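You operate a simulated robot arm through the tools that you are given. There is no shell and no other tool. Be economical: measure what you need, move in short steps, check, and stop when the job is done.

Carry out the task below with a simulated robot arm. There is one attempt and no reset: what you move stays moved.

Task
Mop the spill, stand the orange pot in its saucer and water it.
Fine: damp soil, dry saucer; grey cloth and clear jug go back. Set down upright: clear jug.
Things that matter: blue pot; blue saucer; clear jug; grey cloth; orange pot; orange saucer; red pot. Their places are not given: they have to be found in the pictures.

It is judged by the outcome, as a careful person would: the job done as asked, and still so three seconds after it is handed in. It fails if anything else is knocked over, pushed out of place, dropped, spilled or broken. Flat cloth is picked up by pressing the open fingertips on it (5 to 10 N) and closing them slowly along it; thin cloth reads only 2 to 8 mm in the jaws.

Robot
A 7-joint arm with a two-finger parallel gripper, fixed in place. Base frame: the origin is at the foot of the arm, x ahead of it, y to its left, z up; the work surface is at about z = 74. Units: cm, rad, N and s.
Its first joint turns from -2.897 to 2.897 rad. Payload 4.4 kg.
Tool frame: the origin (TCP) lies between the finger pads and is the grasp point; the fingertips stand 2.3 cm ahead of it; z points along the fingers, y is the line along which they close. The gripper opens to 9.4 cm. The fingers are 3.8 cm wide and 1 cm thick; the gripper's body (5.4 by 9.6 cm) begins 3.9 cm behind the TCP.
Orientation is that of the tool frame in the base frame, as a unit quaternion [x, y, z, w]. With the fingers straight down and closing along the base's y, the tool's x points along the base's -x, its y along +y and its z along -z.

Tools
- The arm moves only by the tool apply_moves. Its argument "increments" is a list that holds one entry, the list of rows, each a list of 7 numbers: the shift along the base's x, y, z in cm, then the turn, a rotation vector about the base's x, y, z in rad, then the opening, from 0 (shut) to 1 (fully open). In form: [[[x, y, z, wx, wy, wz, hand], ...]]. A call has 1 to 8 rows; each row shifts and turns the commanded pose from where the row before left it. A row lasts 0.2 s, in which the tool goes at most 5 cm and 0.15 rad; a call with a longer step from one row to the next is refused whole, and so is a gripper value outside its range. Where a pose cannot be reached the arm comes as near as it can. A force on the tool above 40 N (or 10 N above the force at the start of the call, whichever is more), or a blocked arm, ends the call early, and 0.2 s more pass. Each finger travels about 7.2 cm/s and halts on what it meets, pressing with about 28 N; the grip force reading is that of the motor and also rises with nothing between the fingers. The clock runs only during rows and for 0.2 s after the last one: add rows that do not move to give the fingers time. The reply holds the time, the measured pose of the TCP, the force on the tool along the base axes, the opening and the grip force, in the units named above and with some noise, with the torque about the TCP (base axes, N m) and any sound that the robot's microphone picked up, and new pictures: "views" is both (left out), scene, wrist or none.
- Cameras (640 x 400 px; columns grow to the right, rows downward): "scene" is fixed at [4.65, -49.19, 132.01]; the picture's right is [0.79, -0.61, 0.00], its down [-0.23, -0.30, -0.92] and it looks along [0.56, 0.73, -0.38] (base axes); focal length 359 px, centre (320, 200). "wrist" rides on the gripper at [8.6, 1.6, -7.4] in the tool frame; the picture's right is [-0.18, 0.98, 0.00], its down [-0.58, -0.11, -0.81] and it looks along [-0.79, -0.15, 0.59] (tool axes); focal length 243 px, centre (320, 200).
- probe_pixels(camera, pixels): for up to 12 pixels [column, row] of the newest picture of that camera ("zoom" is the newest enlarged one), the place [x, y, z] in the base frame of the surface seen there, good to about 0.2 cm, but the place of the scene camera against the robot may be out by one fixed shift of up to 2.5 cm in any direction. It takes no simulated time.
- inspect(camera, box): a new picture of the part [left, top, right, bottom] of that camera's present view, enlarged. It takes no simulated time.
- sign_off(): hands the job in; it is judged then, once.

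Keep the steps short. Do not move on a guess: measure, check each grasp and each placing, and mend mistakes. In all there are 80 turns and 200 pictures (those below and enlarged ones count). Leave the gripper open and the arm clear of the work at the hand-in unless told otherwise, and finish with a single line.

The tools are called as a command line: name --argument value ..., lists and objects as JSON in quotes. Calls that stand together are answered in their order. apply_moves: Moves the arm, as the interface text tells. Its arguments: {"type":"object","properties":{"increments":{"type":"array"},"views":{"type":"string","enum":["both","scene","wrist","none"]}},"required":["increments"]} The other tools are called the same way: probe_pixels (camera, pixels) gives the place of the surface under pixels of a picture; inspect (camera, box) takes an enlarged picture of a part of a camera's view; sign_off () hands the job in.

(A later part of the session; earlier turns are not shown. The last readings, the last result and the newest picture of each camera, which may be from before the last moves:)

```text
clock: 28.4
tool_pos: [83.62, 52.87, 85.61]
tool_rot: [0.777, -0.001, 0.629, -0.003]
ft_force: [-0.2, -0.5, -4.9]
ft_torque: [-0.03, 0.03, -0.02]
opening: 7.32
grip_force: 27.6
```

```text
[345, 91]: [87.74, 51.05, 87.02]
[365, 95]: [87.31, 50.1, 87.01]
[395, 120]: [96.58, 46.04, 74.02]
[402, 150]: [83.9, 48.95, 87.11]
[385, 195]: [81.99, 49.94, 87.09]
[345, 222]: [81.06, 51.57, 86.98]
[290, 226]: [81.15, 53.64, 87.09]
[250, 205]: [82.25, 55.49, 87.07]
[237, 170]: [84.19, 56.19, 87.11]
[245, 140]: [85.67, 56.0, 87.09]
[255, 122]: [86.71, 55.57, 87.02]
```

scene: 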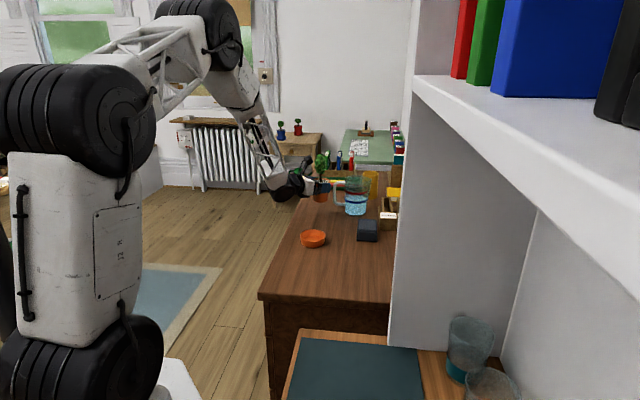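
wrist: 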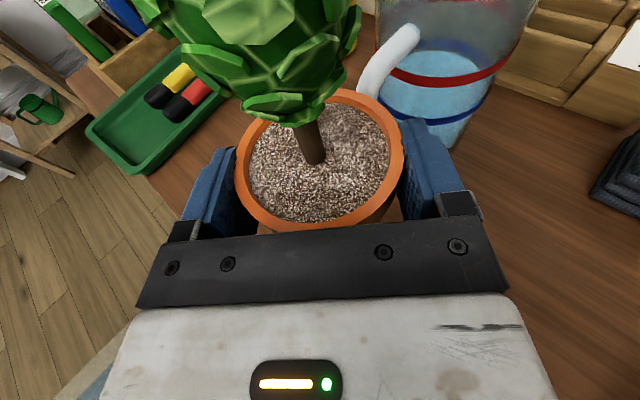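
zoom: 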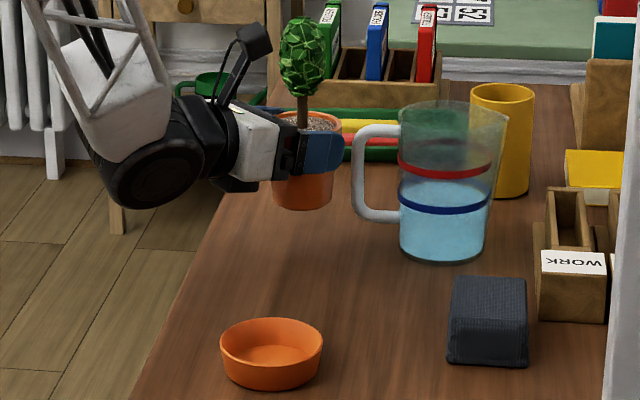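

Pot is level and its axis is at TCP + (0.88, −0.2). Carry it above the saucer (TCP target 66.4, 35.1).

apply_moves --increments '[[[-3, -1, 0.5, 0, 0, 0, 0.6], [-2.4, -2.8, 0.5, 0, 0, 0, 0.6], [-2.4, -2.8, 0, 0, 0, 0, 0.6], [-2.4, -2.8, 0, 0, 0, 0, 0.6], [-2.4, -2.8, 0, 0, 0, 0, 0.6], [-2.4, -2.8, 0, 0, 0, 0, 0.6], [-2.2, -2.77, 0, 0, 0, 0, 0.6], [0, 0, 0, 0, 0, 0, 0.6]]]'

inspect --camera "scene" --box '[255, 170, 375, 270]'

```text
clock: 30.2
tool_pos: [66.4, 34.95, 86.76]
tool_rot: [0.778, -0.002, 0.628, -0.002]
ft_force: [1.6, 0.2, -4.7]
ft_torque: [-0.01, 0.07, 0.02]
opening: 7.34
grip_force: 27.9
```

scene: 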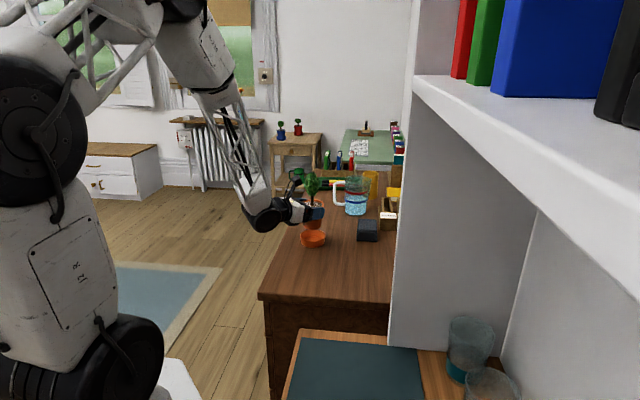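
wrist: 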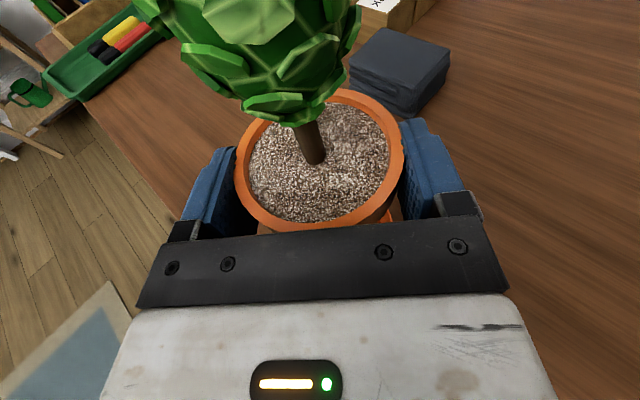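

```text
4.00 times, centred on (315, 220) of scene
```

zoom: 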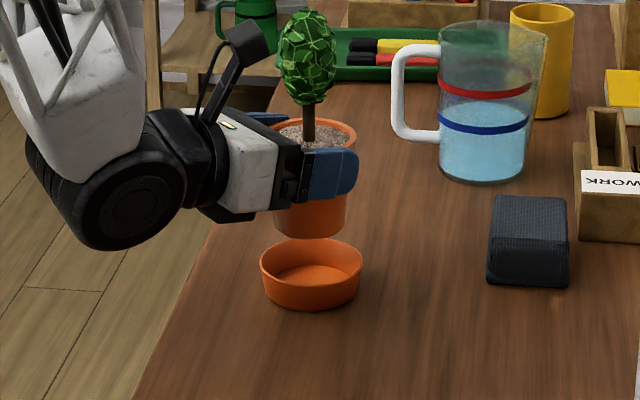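

Lined up over the saucer. Lower to just above contact.

apply_moves --increments '[[[0, 0.1, -2, 0, 0, 0, 0.6], [0, 0, -2, 0, 0, 0, 0.6], [0, 0, -1, 0, 0, 0, 0.6], [0, 0, -0.3, 0, 0, 0, 0.6], [0, 0, 0, 0, 0, 0, 0.6]]]' --views "none"

inspect --camera "scene" --box '[275, 180, 355, 260]'

```text
clock: 31.4
tool_pos: [66.28, 35.23, 81.49]
tool_rot: [0.778, -0.002, 0.629, -0.002]
ft_force: [-0.5, -0.4, -3.6]
ft_torque: [0.0, 0.05, 0.01]
opening: 7.33
grip_force: 27.9
```

```text
5.00 times, centred on (315, 220) of scene
```

zoom: 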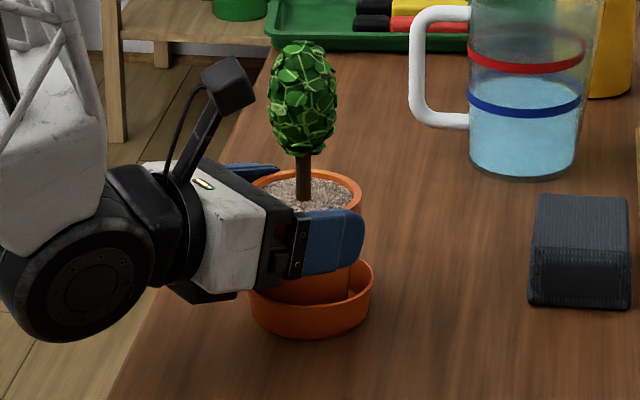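

Pot's base is inside the saucer. Fine steps to contact.

apply_moves --increments '[[[0, 0, -0.2, 0, 0, 0, 0.6], [0, 0, -0.15, 0, 0, 0, 0.6], [0, 0, -0.15, 0, 0, 0, 0.6], [0, 0, 0, 0, 0, 0, 0.6]]]' --views "none"

```text
clock: 32.4
tool_pos: [66.4, 35.24, 81.07]
tool_rot: [0.777, -0.003, 0.629, -0.002]
ft_force: [1.0, -2.1, 9.0]
ft_torque: [-0.25, -0.11, 0.02]
opening: 7.36
grip_force: 27.6
```

Contact (9 N up). Open gradually and retract along −x.

apply_moves --increments '[[[0, 0, 0, 0, 0, 0, 0.8], [0, 0, 0, 0, 0, 0, 0.9], [0, 0, 0, 0, 0, 0, 1], [0, 0, 0, 0, 0, 0, 1], [-2, 0, 0.4, 0, 0, 0, 1], [-3, 0, 0.6, 0, 0, 0, 1], [-3, 0, 0.6, 0, 0, 0, 1], [-3, 0, 0.6, 0, 0, 0, 1]]]'

inspect --camera "scene" --box '[275, 170, 375, 260]'

```text
clock: 34.2
tool_pos: [55.32, 35.35, 83.26]
tool_rot: [0.778, -0.002, 0.629, -0.002]
ft_force: [0.8, 0.4, 0.8]
ft_torque: [-0.01, 0.0, -0.01]
opening: 9.38
grip_force: 0.1
```

scene: 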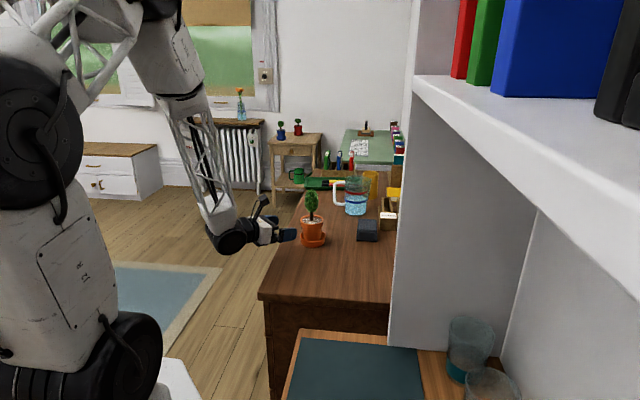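
wrist: 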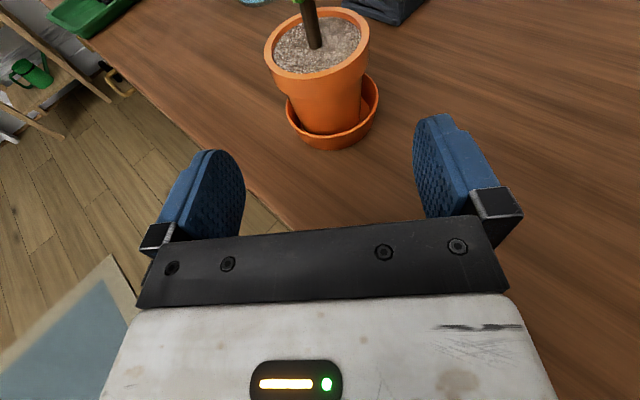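

```text
4.44 times, centred on (325, 215) of scene
```

zoom: 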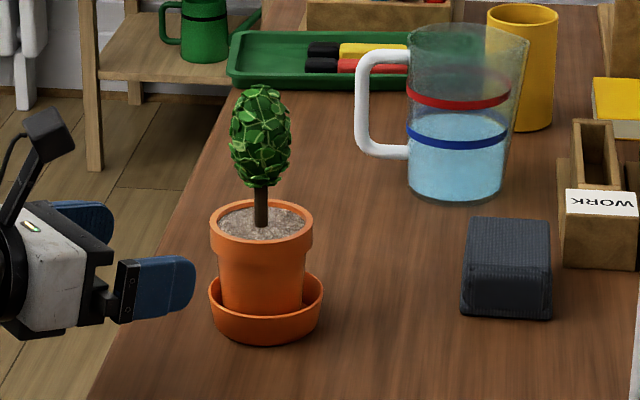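

The pot stands upright in its saucer. Now the jug: its handle points toward about az 139° (toward −x,+y), so I'll swing left of the desk and yaw the tool −41° to face the handle, then measure it.

apply_moves --increments '[[[0, 4.6, 1.5, 0, 0, -0.12, 1], [0, 4.6, 1.5, 0, 0, -0.12, 1], [0, 4.6, 1.5, 0, 0, -0.12, 1], [0, 4.6, 1.5, 0, 0, -0.12, 1], [2, 3.8, 1.5, 0, 0, -0.12, 1], [3.5, 2, 1.5, 0, 0, -0.12, 1], [4.5, 0.5, 0, 0, 0, 0, 1], [4.5, 0, 0, 0, 0, 0, 1]]]'

```text
clock: 36.0
tool_pos: [70.2, 60.13, 92.14]
tool_rot: [0.726, -0.276, 0.59, 0.22]
ft_force: [-0.2, 0.7, 0.0]
ft_torque: [-0.01, 0.02, -0.01]
opening: 9.39
grip_force: 0.0
```

scene: 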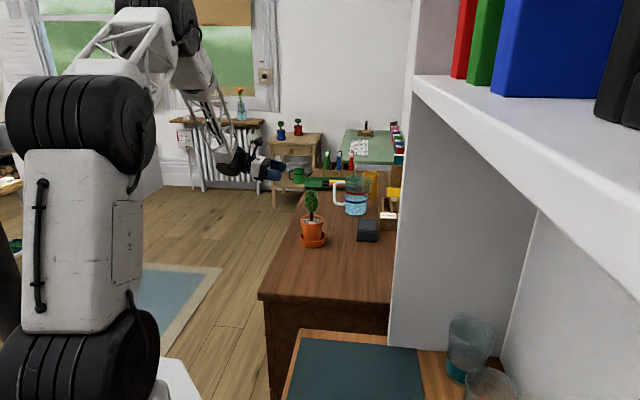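
wrist: 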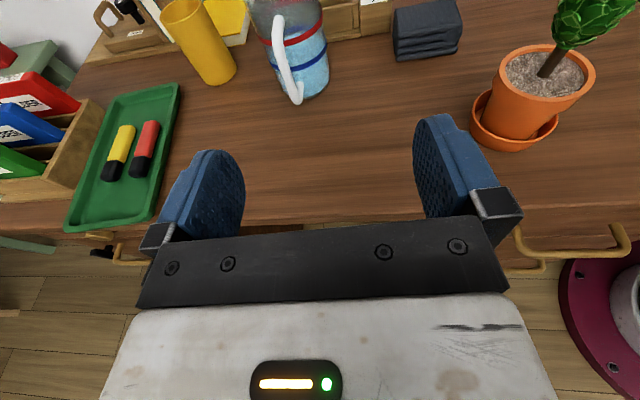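

Good view of jug and handle. Enlarge and measure.

inspect --camera "wrist" --box '[225, 0, 355, 115]'

probe_pixels --camera "wrist" --pixels '[[280, 20], [281, 40], [284, 60], [290, 80], [297, 100], [305, 97], [326, 85], [328, 55], [322, 20], [290, 0], [180, 95], [163, 215]]'

```text
3.48 times, centred on (290, 58) of wrist
```

zoom: 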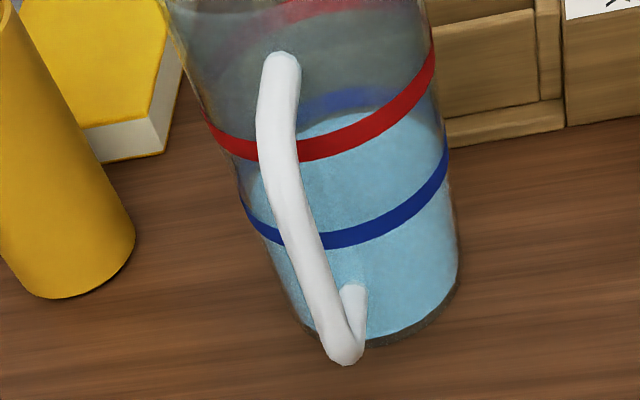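

```text
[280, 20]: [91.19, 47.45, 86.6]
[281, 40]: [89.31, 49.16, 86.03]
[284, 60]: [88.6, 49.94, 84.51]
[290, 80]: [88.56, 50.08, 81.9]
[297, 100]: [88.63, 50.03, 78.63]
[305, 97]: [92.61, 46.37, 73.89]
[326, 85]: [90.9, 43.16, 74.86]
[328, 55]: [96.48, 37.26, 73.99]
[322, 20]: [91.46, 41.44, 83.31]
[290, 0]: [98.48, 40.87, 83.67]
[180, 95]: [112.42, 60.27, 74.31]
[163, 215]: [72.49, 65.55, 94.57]
```

Handle bar centre ≈ (89.05, 49.55), straight from z 78 to 84.5, upper arm at z ≈ 86, pointing az −44°. Move to a staging point 8 cm back from it.

apply_moves --increments '[[[3.34, -1.3, -1.9, 0, 0, -0.05, 1], [3.34, -1.3, -1.9, 0, 0, 0, 1], [3.34, -1.3, -1.9, 0, 0, 0, 1], [3.34, -1.3, -1.9, 0, 0, 0, 1], [0, 0, 0, 0, 0, 0, 1]]]'

inspect --camera "wrist" --box '[220, 0, 440, 160]'

```text
clock: 37.2
tool_pos: [83.42, 54.67, 84.36]
tool_rot: [0.719, -0.295, 0.583, 0.235]
ft_force: [0.1, -0.1, 0.5]
ft_torque: [0.0, 0.02, 0.01]
opening: 9.38
grip_force: 0.0
```

scene: 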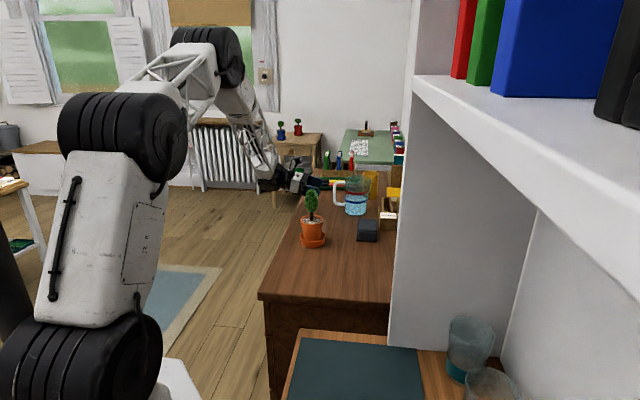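
wrist: 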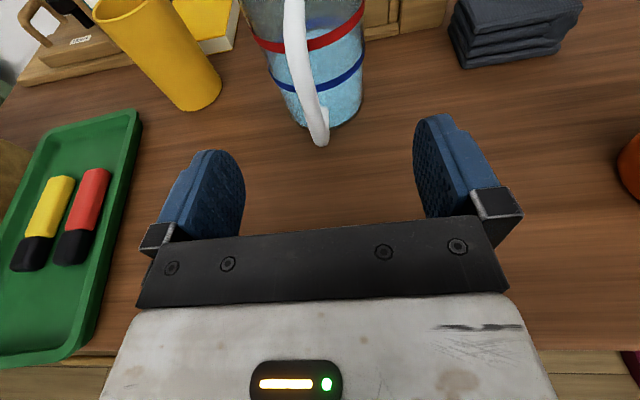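

```text
2.50 times, centred on (330, 80) of wrist
```

zoom: 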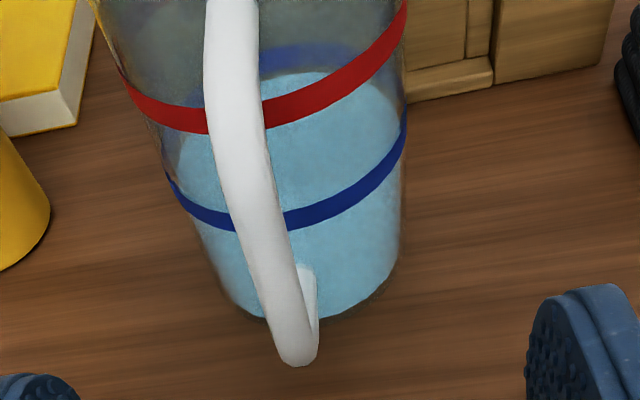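

Reach is fine. Advance 5 cm and check alignment of the bar between the fingers.

apply_moves --increments '[[[1.8, -1.65, 0.1, 0, 0, 0, 1], [1.8, -1.65, 0.1, 0, 0, 0, 1], [0, 0, 0, 0, 0, 0, 1]]]'

probe_pixels --camera "wrist" --pixels '[[300, 60], [305, 100], [312, 140], [322, 170]]'

```text
clock: 38.0
tool_pos: [86.8, 51.19, 84.63]
tool_rot: [0.719, -0.294, 0.584, 0.235]
ft_force: [-0.1, 0.5, -0.5]
ft_torque: [0.01, -0.03, -0.01]
opening: 9.4
grip_force: 0.0
```

scene: 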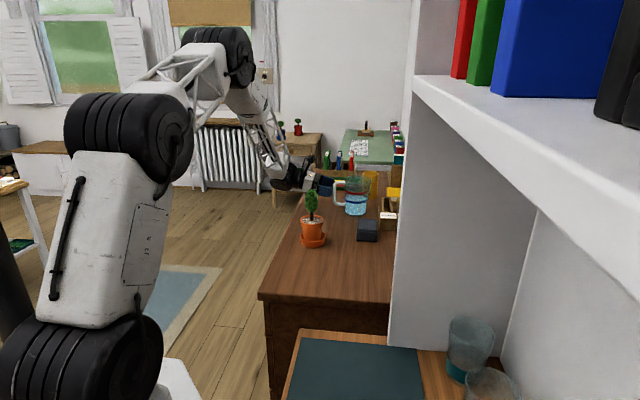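
wrist: 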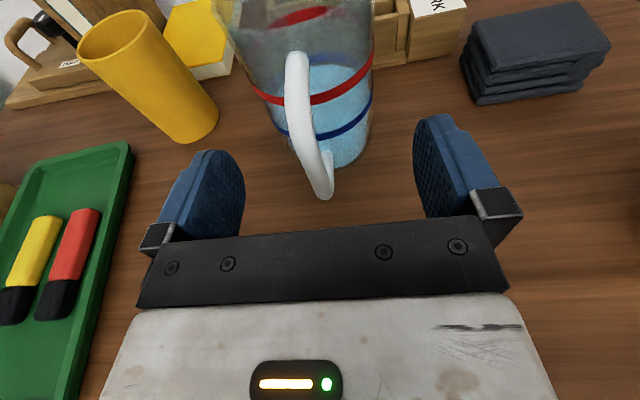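

```text
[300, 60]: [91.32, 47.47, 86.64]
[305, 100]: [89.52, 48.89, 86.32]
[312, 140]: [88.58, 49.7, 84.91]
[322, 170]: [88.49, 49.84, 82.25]
```

Bar centre (89.0, 49.4). Advance the last ~3 cm onto it.

apply_moves --increments '[[[1.2, -1, 0, 0, 0, 0, 1], [1.2, -1, 0, 0, 0, 0, 1], [0, 0, 0, 0, 0, 0, 1]]]'

inspect --camera "scene" --box '[290, 150, 400, 240]'

```text
clock: 38.8
tool_pos: [89.17, 49.4, 84.67]
tool_rot: [0.719, -0.294, 0.584, 0.235]
ft_force: [-0.4, 0.5, -0.1]
ft_torque: [0.01, -0.02, -0.01]
opening: 9.42
grip_force: 0.0
```

scene: 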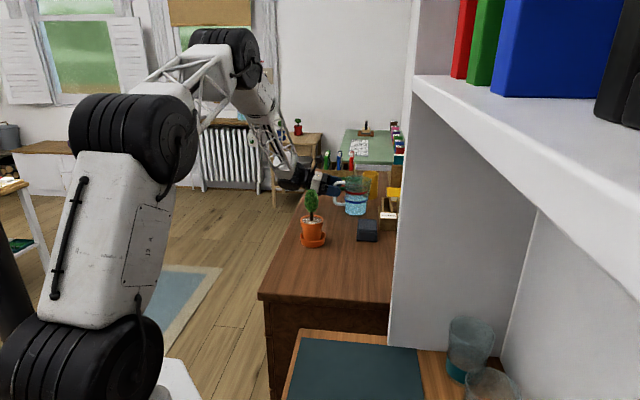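
wrist: 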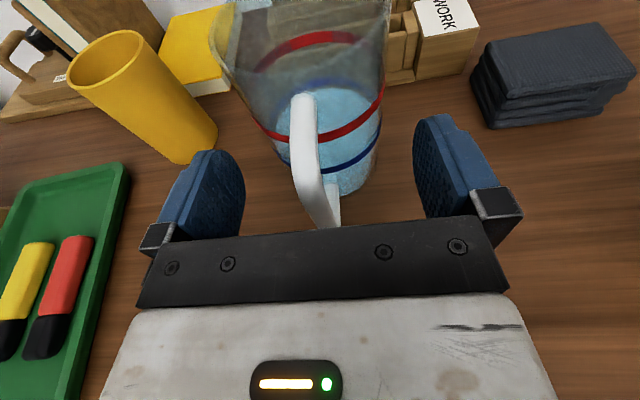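

```text
4.44 times, centred on (345, 195) of scene
```

zoom: 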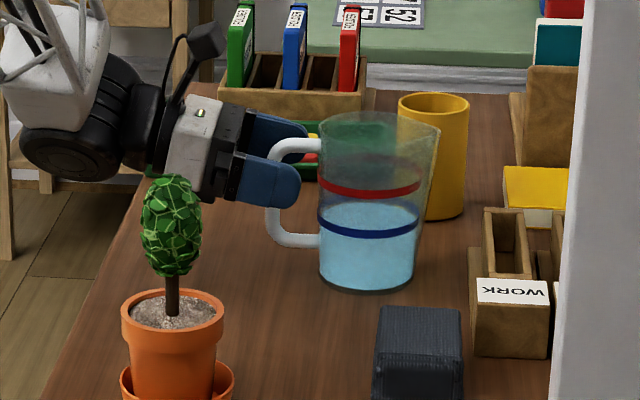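

Bar is between the fingers. Close gently, stepwise.

apply_moves --increments '[[[0, 0, 0, 0, 0, 0, 0.7], [0, 0, 0, 0, 0, 0, 0.5], [0, 0, 0, 0, 0, 0, 0.35], [0, 0, 0, 0, 0, 0, 0.22], [0, 0, 0, 0, 0, 0, 0.12], [0, 0, 0, 0, 0, 0, 0.05], [0, 0, 0, 0, 0, 0, 0.05]]]'

```text
clock: 40.4
tool_pos: [89.08, 49.47, 84.74]
tool_rot: [0.72, -0.294, 0.583, 0.234]
ft_force: [0.5, 0.5, 0.2]
ft_torque: [-0.07, -0.02, 0.07]
opening: 1.28
grip_force: 28.3
```

scene: 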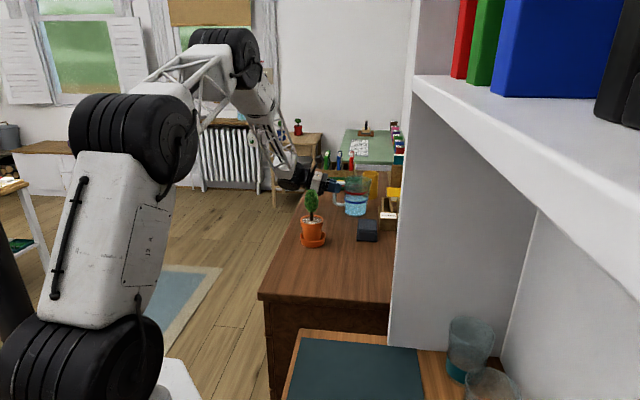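
wrist: 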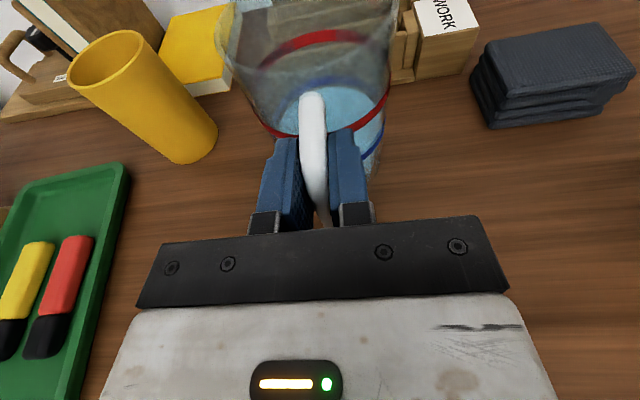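

Handle gripped at 1.28 cm. Note placing pose (89.1, 49.45, 84.7). Lift 1 cm slowly and read the force and torque.

apply_moves --increments '[[[0, 0, 0.3, 0, 0, 0, 0.05], [0, 0, 0.4, 0, 0, 0, 0.05], [0, 0, 0.6, 0, 0, 0, 0.05], [0, 0, 0, 0, 0, 0, 0.05], [0, 0, 0, 0, 0, 0, 0.05]]]'

inspect --camera "scene" --box '[290, 150, 400, 240]'

```text
clock: 41.6
tool_pos: [89.31, 49.39, 86.03]
tool_rot: [0.72, -0.294, 0.584, 0.234]
ft_force: [0.0, -0.3, -4.3]
ft_torque: [0.2, 0.24, 0.01]
opening: 1.27
grip_force: 28.4
```

scene: 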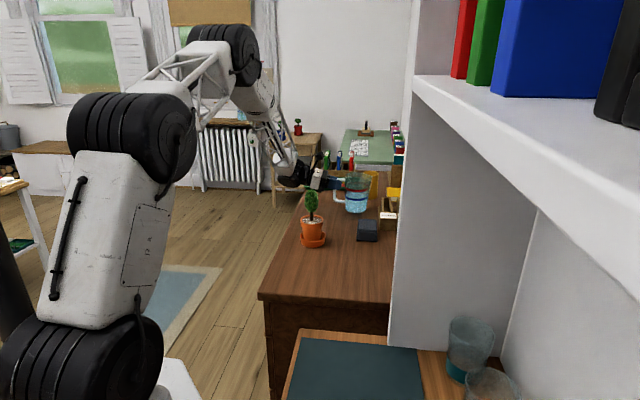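
wrist: 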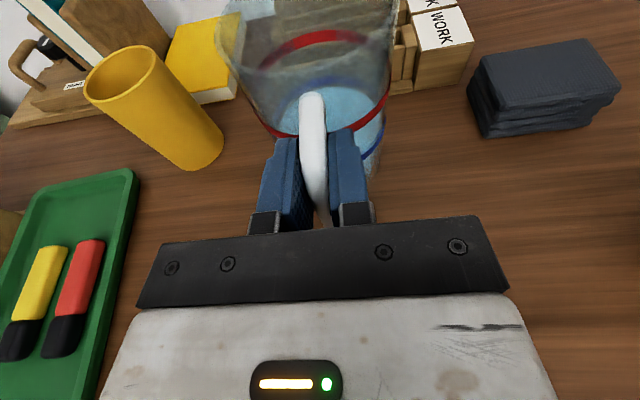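

```text
4.44 times, centred on (345, 195) of scene
```

zoom: 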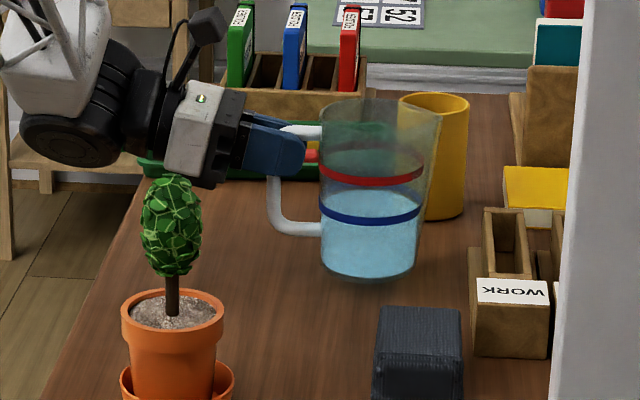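

It holds level (4.3 N, 0.3 N m). Measure the lip/spout from the scene zoom.

probe_pixels --camera "zoom" --pixels '[[440, 117], [436, 122], [420, 106], [380, 101], [330, 108], [322, 118], [360, 124], [400, 126], [370, 280], [415, 262], [325, 262], [368, 218]]'

apply_moves --increments '[[[0, 0, 2, 0, 0, 0, 0.05], [0, 0, 2, 0, 0, 0, 0.05], [-1, 0.5, 2, 0, 0, 0, 0.05], [-2, 0, 1, 0, 0, 0, 0.05], [-2, -1, 0, 0, 0, 0, 0.05], [0, 0, 0, 0, 0, 0, 0.05]]]'

inspect --camera "scene" --box '[290, 140, 400, 230]'

```text
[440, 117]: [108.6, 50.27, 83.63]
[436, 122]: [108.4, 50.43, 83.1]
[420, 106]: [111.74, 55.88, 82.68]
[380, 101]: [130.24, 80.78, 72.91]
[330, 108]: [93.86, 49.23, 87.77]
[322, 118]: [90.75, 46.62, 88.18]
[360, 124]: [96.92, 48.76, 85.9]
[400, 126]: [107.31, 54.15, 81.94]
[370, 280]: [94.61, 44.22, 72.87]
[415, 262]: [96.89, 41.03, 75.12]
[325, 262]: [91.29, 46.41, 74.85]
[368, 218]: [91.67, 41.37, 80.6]
```

```text
clock: 43.0
tool_pos: [84.28, 49.05, 93.04]
tool_rot: [0.72, -0.293, 0.584, 0.234]
ft_force: [0.4, 0.3, -4.6]
ft_torque: [0.2, 0.2, -0.02]
opening: 1.28
grip_force: 28.2
```

scene: 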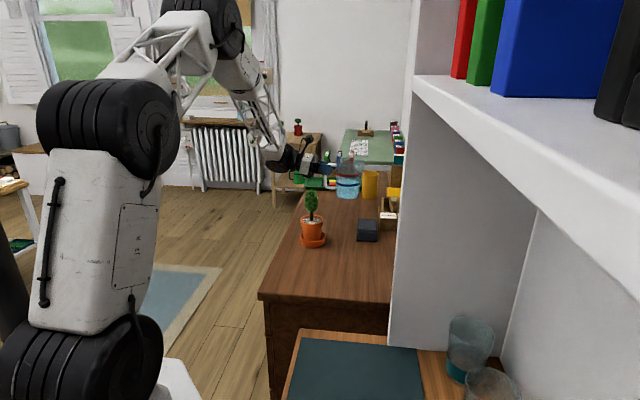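
wrist: 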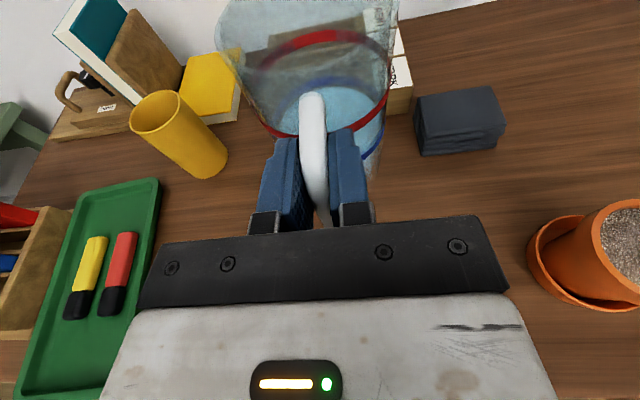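

```text
4.44 times, centred on (345, 185) of scene
```

zoom: 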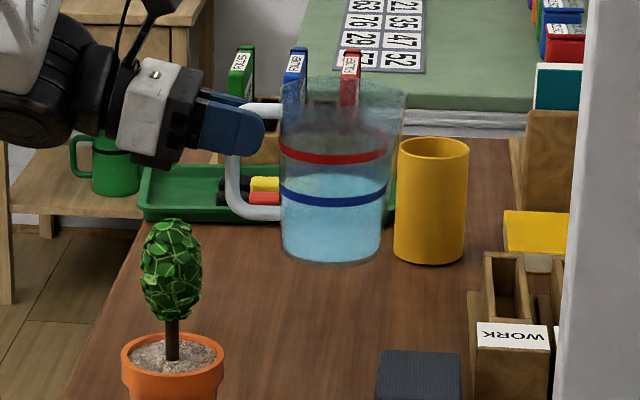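

The scene camera sees the jug in profile when kept at this yaw, with the spout opposite the handle. Lip ≈ 13.9 cm ahead and 2.7 cm above TCP. Carry the jug level to a point 24 cm behind the pot's centre on the spout line, at a modest pace.

apply_moves --increments '[[[-1.5, 0.6, 0.4, 0, 0, 0, 0.05], [-3, 0.9, 0.4, 0, 0, 0, 0.05], [-3.5, 1, 0.4, 0, 0, 0, 0.05], [-3.5, 1, 0.4, 0, 0, 0, 0.05], [-3.5, 1, 0.4, 0, 0, 0, 0.05], [-3.5, 0.5, 0.4, 0, 0, 0, 0.05], [-3, 0, 0.3, 0, 0, 0, 0.05], [-2, 0, 0.3, 0, 0, 0, 0.05]]]' --views "none"

apply_moves --increments '[[[-2, 0, 0, 0, 0, 0, 0.05], [-3, -0.5, 0, 0, 0, 0, 0.05], [-3, -1, 0, 0, 0, 0, 0.05], [-2, -0.8, 0, 0, 0, 0, 0.05], [-0.6, 0, 0, 0, 0, 0, 0.05], [0, 0, 0, 0, 0, 0, 0.05]]]'

inspect --camera "scene" --box '[240, 140, 380, 260]'

```text
clock: 44.8
tool_pos: [60.67, 53.74, 95.93]
tool_rot: [0.72, -0.293, 0.585, 0.234]
ft_force: [0.4, -0.2, -4.5]
ft_torque: [0.18, 0.19, -0.03]
opening: 1.25
grip_force: 28.1
```

```text
clock: 46.2
tool_pos: [50.12, 51.5, 96.13]
tool_rot: [0.719, -0.295, 0.584, 0.235]
ft_force: [0.9, -0.1, -3.7]
ft_torque: [0.24, 0.2, 0.01]
opening: 1.25
grip_force: 28.1
```

scene: 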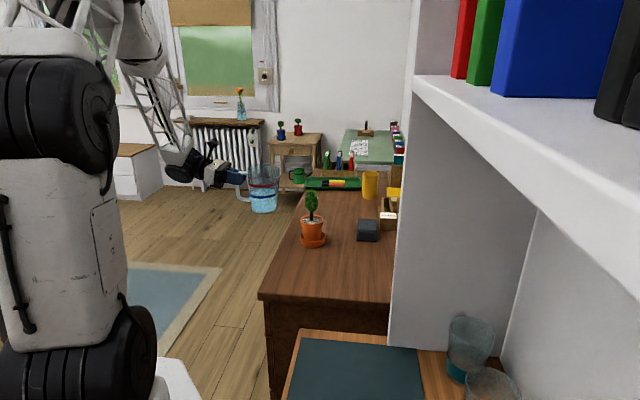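
wrist: 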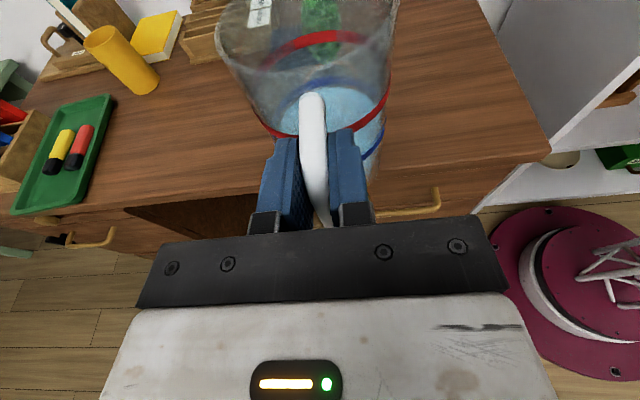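

```text
3.33 times, centred on (310, 200) of scene
```

zoom: 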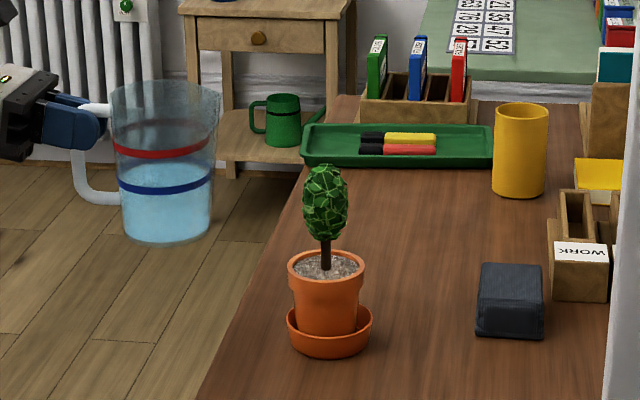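

Jug is level. Tilt nose-down 0.70 rad (40°, below the pouring point) slowly here.

apply_moves --increments '[[[0, 0, 0, 0.05, 0.051, 0, 0.05], [0, 0, 0, 0.073, 0.0745, 0, 0.05], [0, 0, 0, 0.073, 0.0745, 0, 0.05], [0, 0, 0, 0.073, 0.0745, 0, 0.05], [0, 0, 0, 0.073, 0.0745, 0, 0.05], [0, 0, 0, 0.073, 0.0745, 0, 0.05], [0, 0, 0, 0.073, 0.0745, 0, 0.05], [0, 0, 0, 0, 0, 0, 0.05]]]'

inspect --camera "scene" --box '[240, 140, 380, 260]'

```text
clock: 48.0
tool_pos: [50.16, 51.58, 96.08]
tool_rot: [0.875, -0.359, 0.302, 0.121]
ft_force: [-0.2, -0.7, -4.2]
ft_torque: [0.09, 0.07, 0.03]
opening: 1.25
grip_force: 27.5
```

scene: 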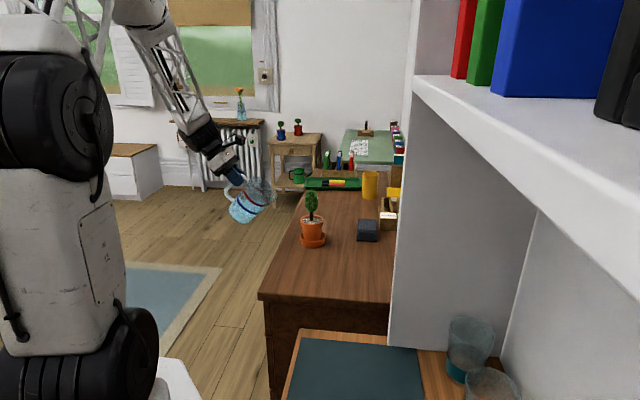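
wrist: 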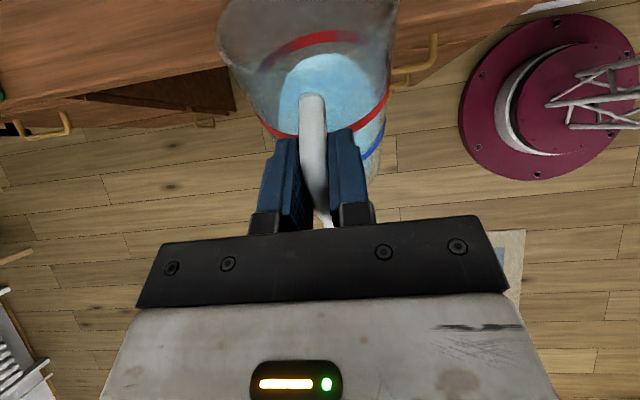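

```text
3.33 times, centred on (310, 200) of scene
```

zoom: 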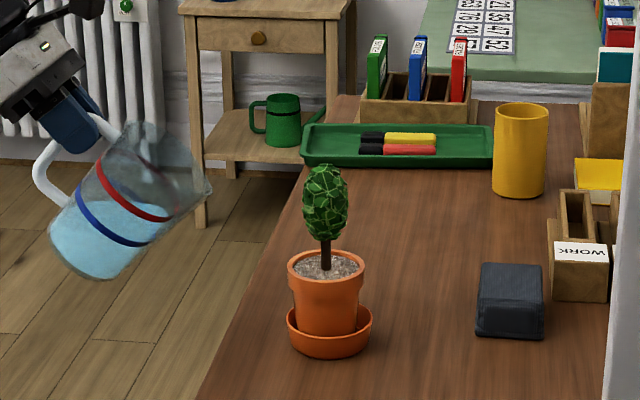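

Tilt is as planned, no drips. Check the pot's present centre before approaching.

probe_pixels --camera "zoom" --pixels '[[290, 266], [363, 266], [326, 285], [310, 253], [345, 252], [326, 255], [305, 210], [347, 205], [326, 168], [320, 235], [288, 320], [371, 320]]'

```text
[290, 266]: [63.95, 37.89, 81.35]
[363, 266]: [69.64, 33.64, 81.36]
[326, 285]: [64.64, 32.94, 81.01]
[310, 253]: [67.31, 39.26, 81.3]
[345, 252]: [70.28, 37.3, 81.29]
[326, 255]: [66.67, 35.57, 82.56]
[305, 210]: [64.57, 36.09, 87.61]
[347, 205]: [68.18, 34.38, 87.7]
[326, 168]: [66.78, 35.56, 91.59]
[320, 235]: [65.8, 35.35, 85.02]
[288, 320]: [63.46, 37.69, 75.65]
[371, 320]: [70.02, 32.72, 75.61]
```

Pot centre ≈ (67.4, 35.2) in the robot frame. Bring the lip to about 3 cm short of the centre, z ≈ 86.5.

apply_moves --increments '[[[1, -0.9, -0.6, 0, 0, 0, 0.05], [1.3, -1.2, -0.9, 0, 0, 0, 0.05], [1.3, -1.2, -0.9, 0, 0, 0, 0.05], [1.2, -1.1, -0.8, 0, 0, 0, 0.05], [0.9, -0.7, -0.6, 0, 0, 0, 0.05], [0, 0, 0, 0, 0, 0, 0.05]]]'

inspect --camera "scene" --box '[265, 170, 361, 230]'

```text
clock: 49.4
tool_pos: [55.93, 46.63, 92.23]
tool_rot: [0.875, -0.358, 0.303, 0.12]
ft_force: [0.2, 0.2, -3.7]
ft_torque: [0.05, 0.04, -0.02]
opening: 1.25
grip_force: 28.2
```

scene: 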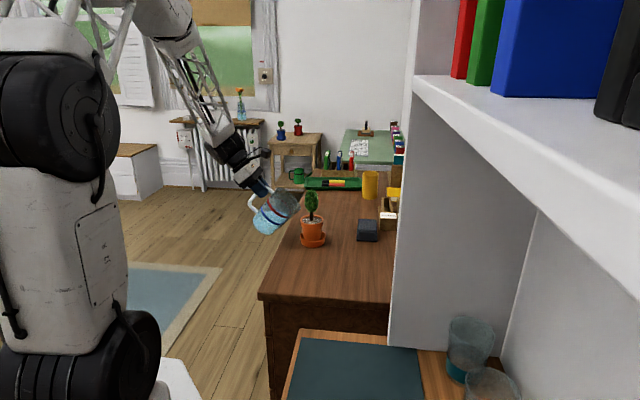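
wrist: 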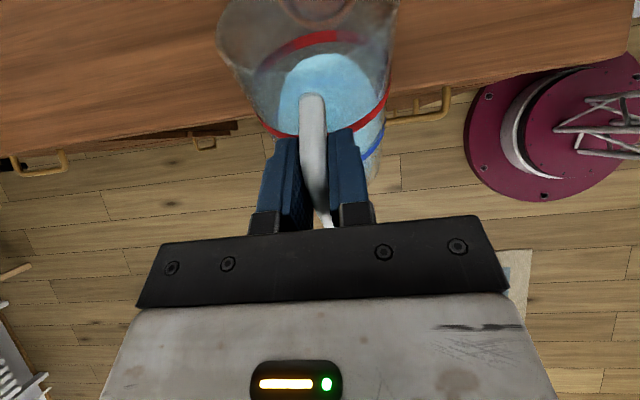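

```text
6.67 times, centred on (313, 200) of scene
```

zoom: 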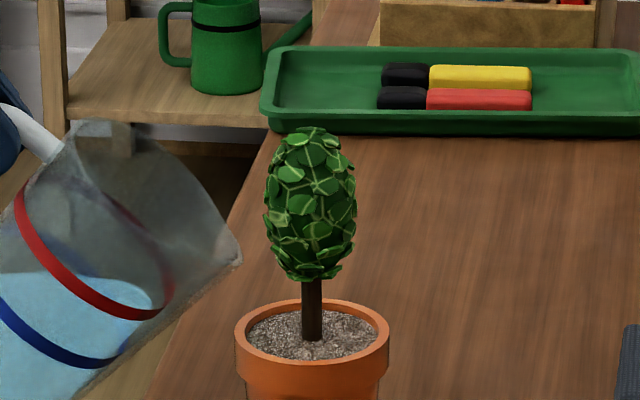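

Lip is 3.5 cm short of the pot axis and ~4 cm above the rim. Tilt 6° more while advancing 1.7 cm.

apply_moves --increments '[[[0.4, -0.4, 0, 0.018, 0.0187, 0, 0.05], [0.4, -0.4, 0, 0.018, 0.0187, 0, 0.05], [0.4, -0.4, 0, 0.018, 0.0187, 0, 0.05], [0, 0, 0, 0.018, 0.0187, 0, 0.05], [0, 0, 0, 0, 0, 0, 0.05]]]' --views "none"

inspect --camera "scene" --box '[265, 170, 361, 230]'

```text
clock: 50.6
tool_pos: [57.09, 45.38, 92.41]
tool_rot: [0.889, -0.365, 0.257, 0.102]
ft_force: [-0.8, -0.7, -3.8]
ft_torque: [0.02, 0.04, -0.01]
opening: 1.25
grip_force: 27.4
```

```text
6.67 times, centred on (313, 200) of scene
```

zoom: 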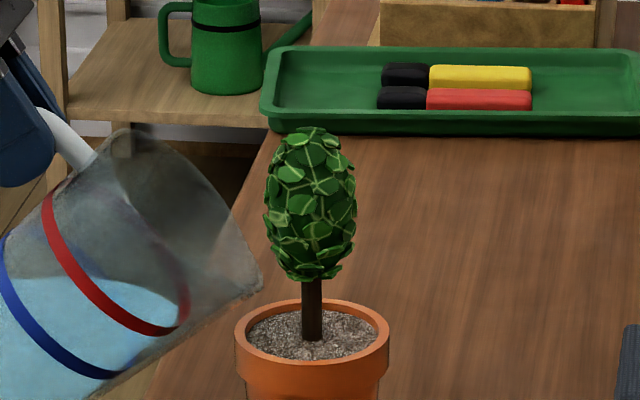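

Lip is now 2.4 cm short of the axis, 2.8 cm above the rim; water is about 0.6 cm below the lip. Continue in 3° steps, holding the lip in place.

apply_moves --increments '[[[0.13, -0.13, 0.15, 0.018, 0.0187, 0, 0.05], [0.13, -0.13, 0.2, 0.018, 0.0187, 0, 0.05], [0, 0, 0, 0, 0, 0, 0.05], [0, 0, 0, 0, 0, 0, 0.05]]]' --views "none"

inspect --camera "scene" --box '[265, 170, 361, 230]'

```text
clock: 51.6
tool_pos: [57.47, 45.14, 92.61]
tool_rot: [0.895, -0.367, 0.233, 0.093]
ft_force: [0.7, -0.3, -4.2]
ft_torque: [0.07, 0.03, 0.01]
opening: 1.23
grip_force: 27.8
```

```text
6.67 times, centred on (313, 200) of scene
```

zoom: 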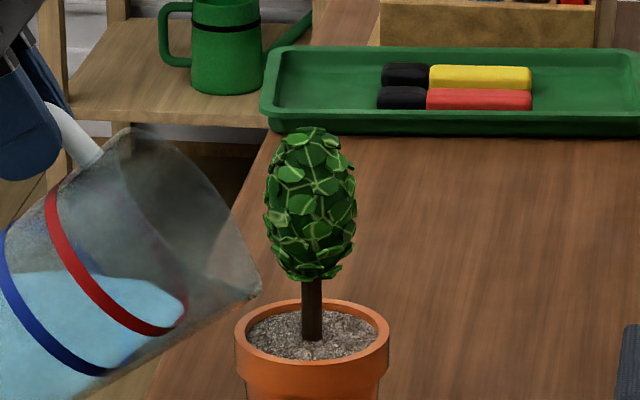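

No flow yet. Another 4°.

apply_moves --increments '[[[0.18, -0.18, 0.25, 0.0245, 0.025, 0, 0.05], [0.18, -0.18, 0.3, 0.0245, 0.025, 0, 0.05], [0, 0, 0, 0, 0, 0, 0.05], [0, 0, 0, 0, 0, 0, 0.05]]]' --views "none"

inspect --camera "scene" --box '[265, 170, 361, 230]'

```text
clock: 52.6
tool_pos: [57.74, 44.68, 93.0]
tool_rot: [0.903, -0.371, 0.202, 0.08]
ft_force: [-1.4, 0.2, -5.0]
ft_torque: [0.01, 0.03, 0.0]
opening: 1.24
grip_force: 27.5
```

```text
6.67 times, centred on (313, 200) of scene
```

zoom: 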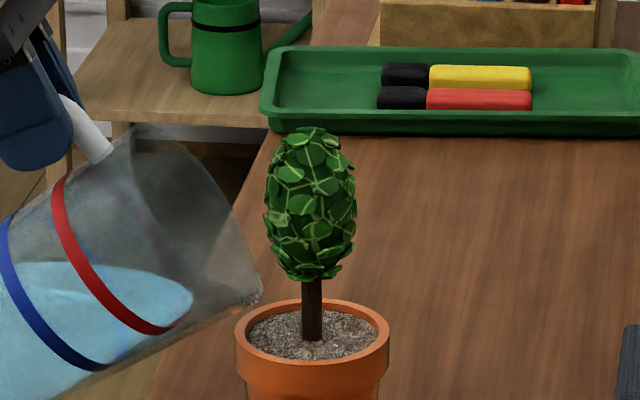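

Lip 1.9 cm above the rim, still no flow. Continue in 2° steps holding the lip fixed.

apply_moves --increments '[[[0.1, -0.1, 0.2, 0.0122, 0.0125, 0, 0.05], [0.1, -0.1, 0.2, 0.0122, 0.0125, 0, 0.05], [0, 0, 0, 0, 0, 0, 0.05], [0, 0, 0, 0, 0, 0, 0.05]]]' --views "none"

inspect --camera "scene" --box '[265, 170, 361, 230]'

```text
clock: 53.6
tool_pos: [57.8, 44.49, 93.55]
tool_rot: [0.907, -0.372, 0.185, 0.074]
ft_force: [-0.2, -0.6, -4.3]
ft_torque: [-0.02, -0.03, -0.03]
opening: 1.26
grip_force: 28.3
```

```text
6.67 times, centred on (313, 200) of scene
```

zoom: 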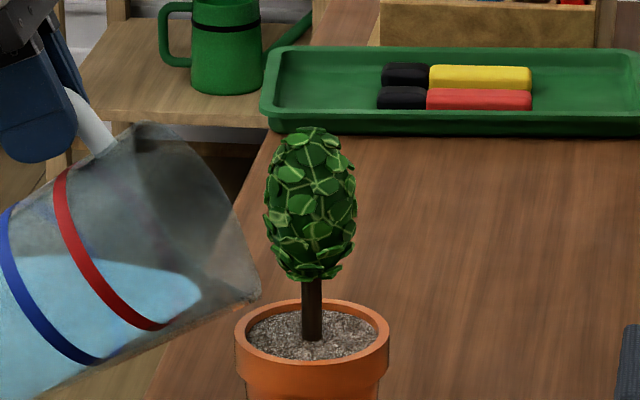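

Water edge is creeping toward the lip (now (200,290), lip (261,299)). 3° more.

apply_moves --increments '[[[0.16, -0.16, 0.3, 0.0184, 0.0187, 0, 0.05], [0.16, -0.16, 0.3, 0.0184, 0.0187, 0, 0.05], [0, 0, 0, 0, 0, 0, 0.05], [0, 0, 0, 0, 0, 0, 0.05]]]' --views "none"

inspect --camera "scene" --box '[265, 170, 361, 230]'

```text
clock: 54.6
tool_pos: [58.27, 44.2, 94.03]
tool_rot: [0.911, -0.373, 0.162, 0.064]
ft_force: [0.0, 0.3, -4.1]
ft_torque: [-0.04, 0.01, -0.01]
opening: 1.23
grip_force: 28.0
```

```text
6.67 times, centred on (313, 200) of scene
```

zoom: 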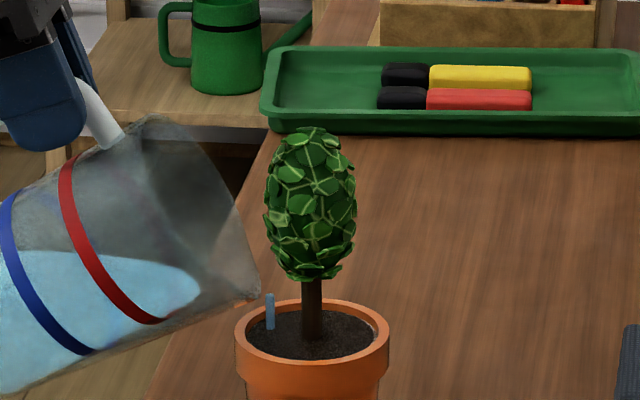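

Water is flowing into the pot and the soil has already gone dark. Tilt back at once, lip kept over the pot.

apply_moves --increments '[[[-0.3, 0.3, -0.4, -0.07, -0.0715, 0, 0.05], [-0.3, 0.3, -0.4, -0.07, -0.0715, 0, 0.05], [0, 0, 0, -0.06, -0.061, 0, 0.05], [0, 0, 0, 0, 0, 0, 0.05], [0, 0, 0, 0, 0, 0, 0.05]]]' --views "none"

inspect --camera "scene" --box '[265, 170, 361, 260]'

```text
clock: 55.8
tool_pos: [57.65, 44.7, 93.33]
tool_rot: [0.879, -0.36, 0.291, 0.116]
ft_force: [-1.0, -0.8, -4.4]
ft_torque: [0.06, 0.13, 0.01]
opening: 1.26
grip_force: 27.8
```

```text
4.44 times, centred on (313, 215) of scene
```

zoom: 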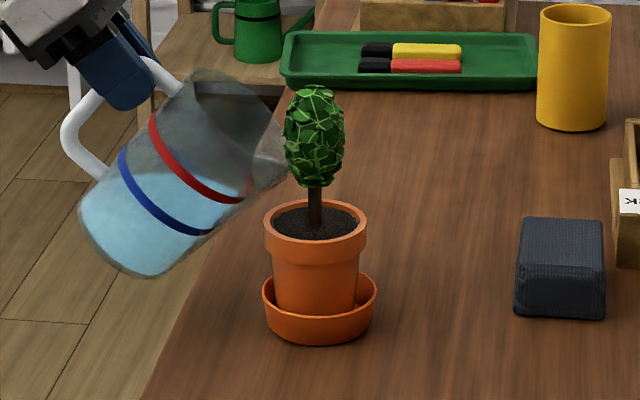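

Soil is dark and damp, flow stopped. Back the jug away along its approach line, then bring it level.

apply_moves --increments '[[[-1, 1, 0.2, 0, 0, 0, 0.05], [-1.5, 1.5, 0.6, 0, 0, 0, 0.05], [-1.8, 1.8, 0.8, -0.05, -0.051, 0, 0.05], [-1.8, 1.8, 0.8, -0.07, -0.0714, 0, 0.05], [-1, 1, 0.4, -0.085, -0.0867, 0, 0.05], [0, 0, 0, -0.085, -0.0867, 0, 0.05], [0, 0, 0, -0.085, -0.0867, 0, 0.05], [0, 0, 0, -0.085, -0.0867, 0, 0.05]]]'

inspect --camera "scene" --box '[280, 180, 350, 260]'

```text
clock: 57.6
tool_pos: [50.51, 51.94, 96.12]
tool_rot: [0.738, -0.303, 0.559, 0.225]
ft_force: [0.9, 0.0, -3.3]
ft_torque: [0.17, 0.15, 0.01]
opening: 1.25
grip_force: 27.9
```

scene: 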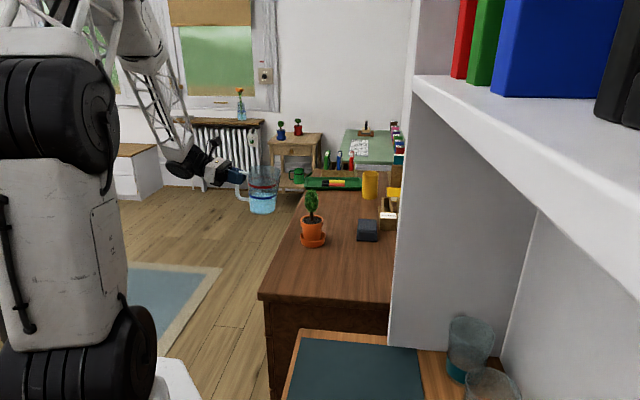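
wrist: 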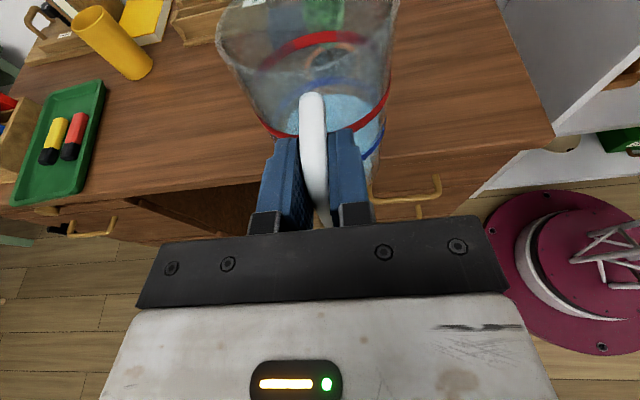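

```text
5.00 times, centred on (315, 220) of scene
```

zoom: 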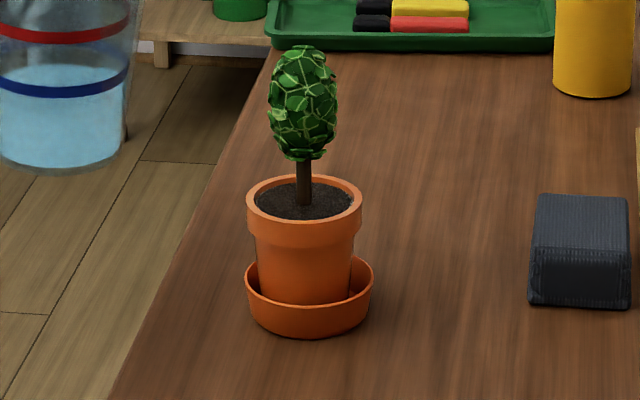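

Soil damp, saucer dry, table dry. Finish levelling (0.064 rad) and carry the jug back along the same path.

apply_moves --increments '[[[0.6, 0.4, 0, -0.0225, -0.023, 0, 0.05], [2, 0.8, 0, -0.0225, -0.023, 0, 0.05], [3, 1, 0, 0, 0, 0, 0.05], [3.5, 0.3, 0, 0, 0, 0, 0.05], [3.5, -0.2, 0, 0, 0, 0, 0.05], [3.5, -0.5, 0, 0, 0, 0, 0.05], [3.5, -0.8, 0, 0, 0, 0, 0.05], [3.5, -0.8, 0, 0, 0, 0, 0.05]]]' --views "none"

apply_moves --increments '[[[3.5, -0.8, 0, 0, 0, 0, 0.05], [3.5, -0.8, -0.6, 0, 0, 0, 0.05], [2, -0.5, -0.8, 0, 0, 0, 0.05], [0, 0, 0, 0, 0, 0, 0.05]]]'

inspect --camera "scene" --box '[290, 140, 400, 230]'

```text
clock: 59.4
tool_pos: [73.51, 52.32, 96.22]
tool_rot: [0.72, -0.294, 0.582, 0.235]
ft_force: [-0.4, 0.1, -3.9]
ft_torque: [0.18, 0.19, -0.01]
opening: 1.27
grip_force: 28.0
```

```text
clock: 60.4
tool_pos: [82.58, 49.96, 94.66]
tool_rot: [0.72, -0.294, 0.582, 0.235]
ft_force: [0.0, -1.0, -3.4]
ft_torque: [0.21, 0.2, -0.04]
opening: 1.26
grip_force: 28.0
```

scene: 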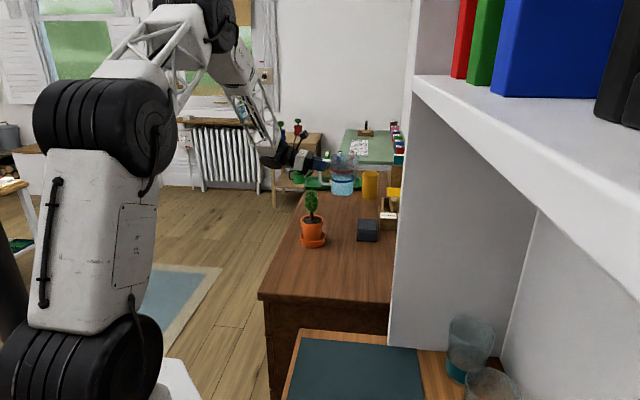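
wrist: 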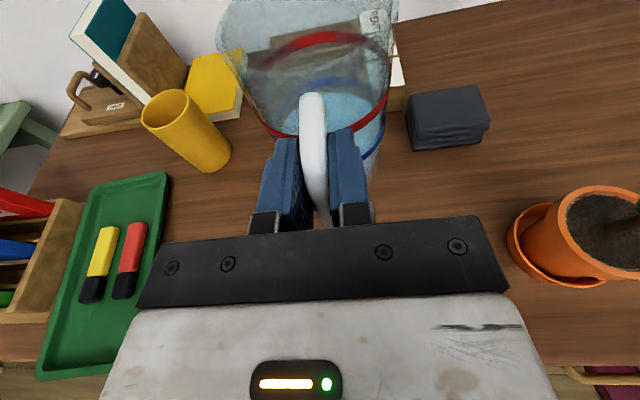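

```text
4.44 times, centred on (345, 185) of scene
```

zoom: 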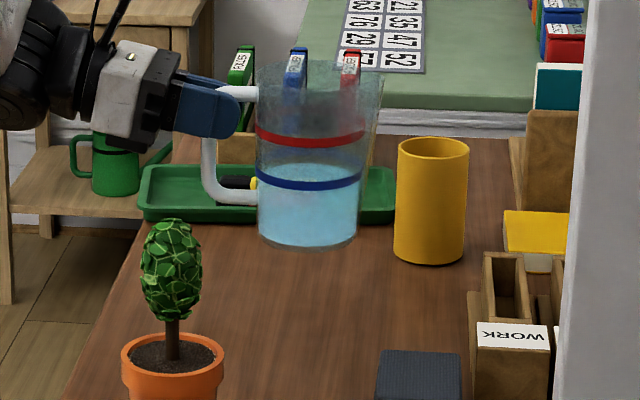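

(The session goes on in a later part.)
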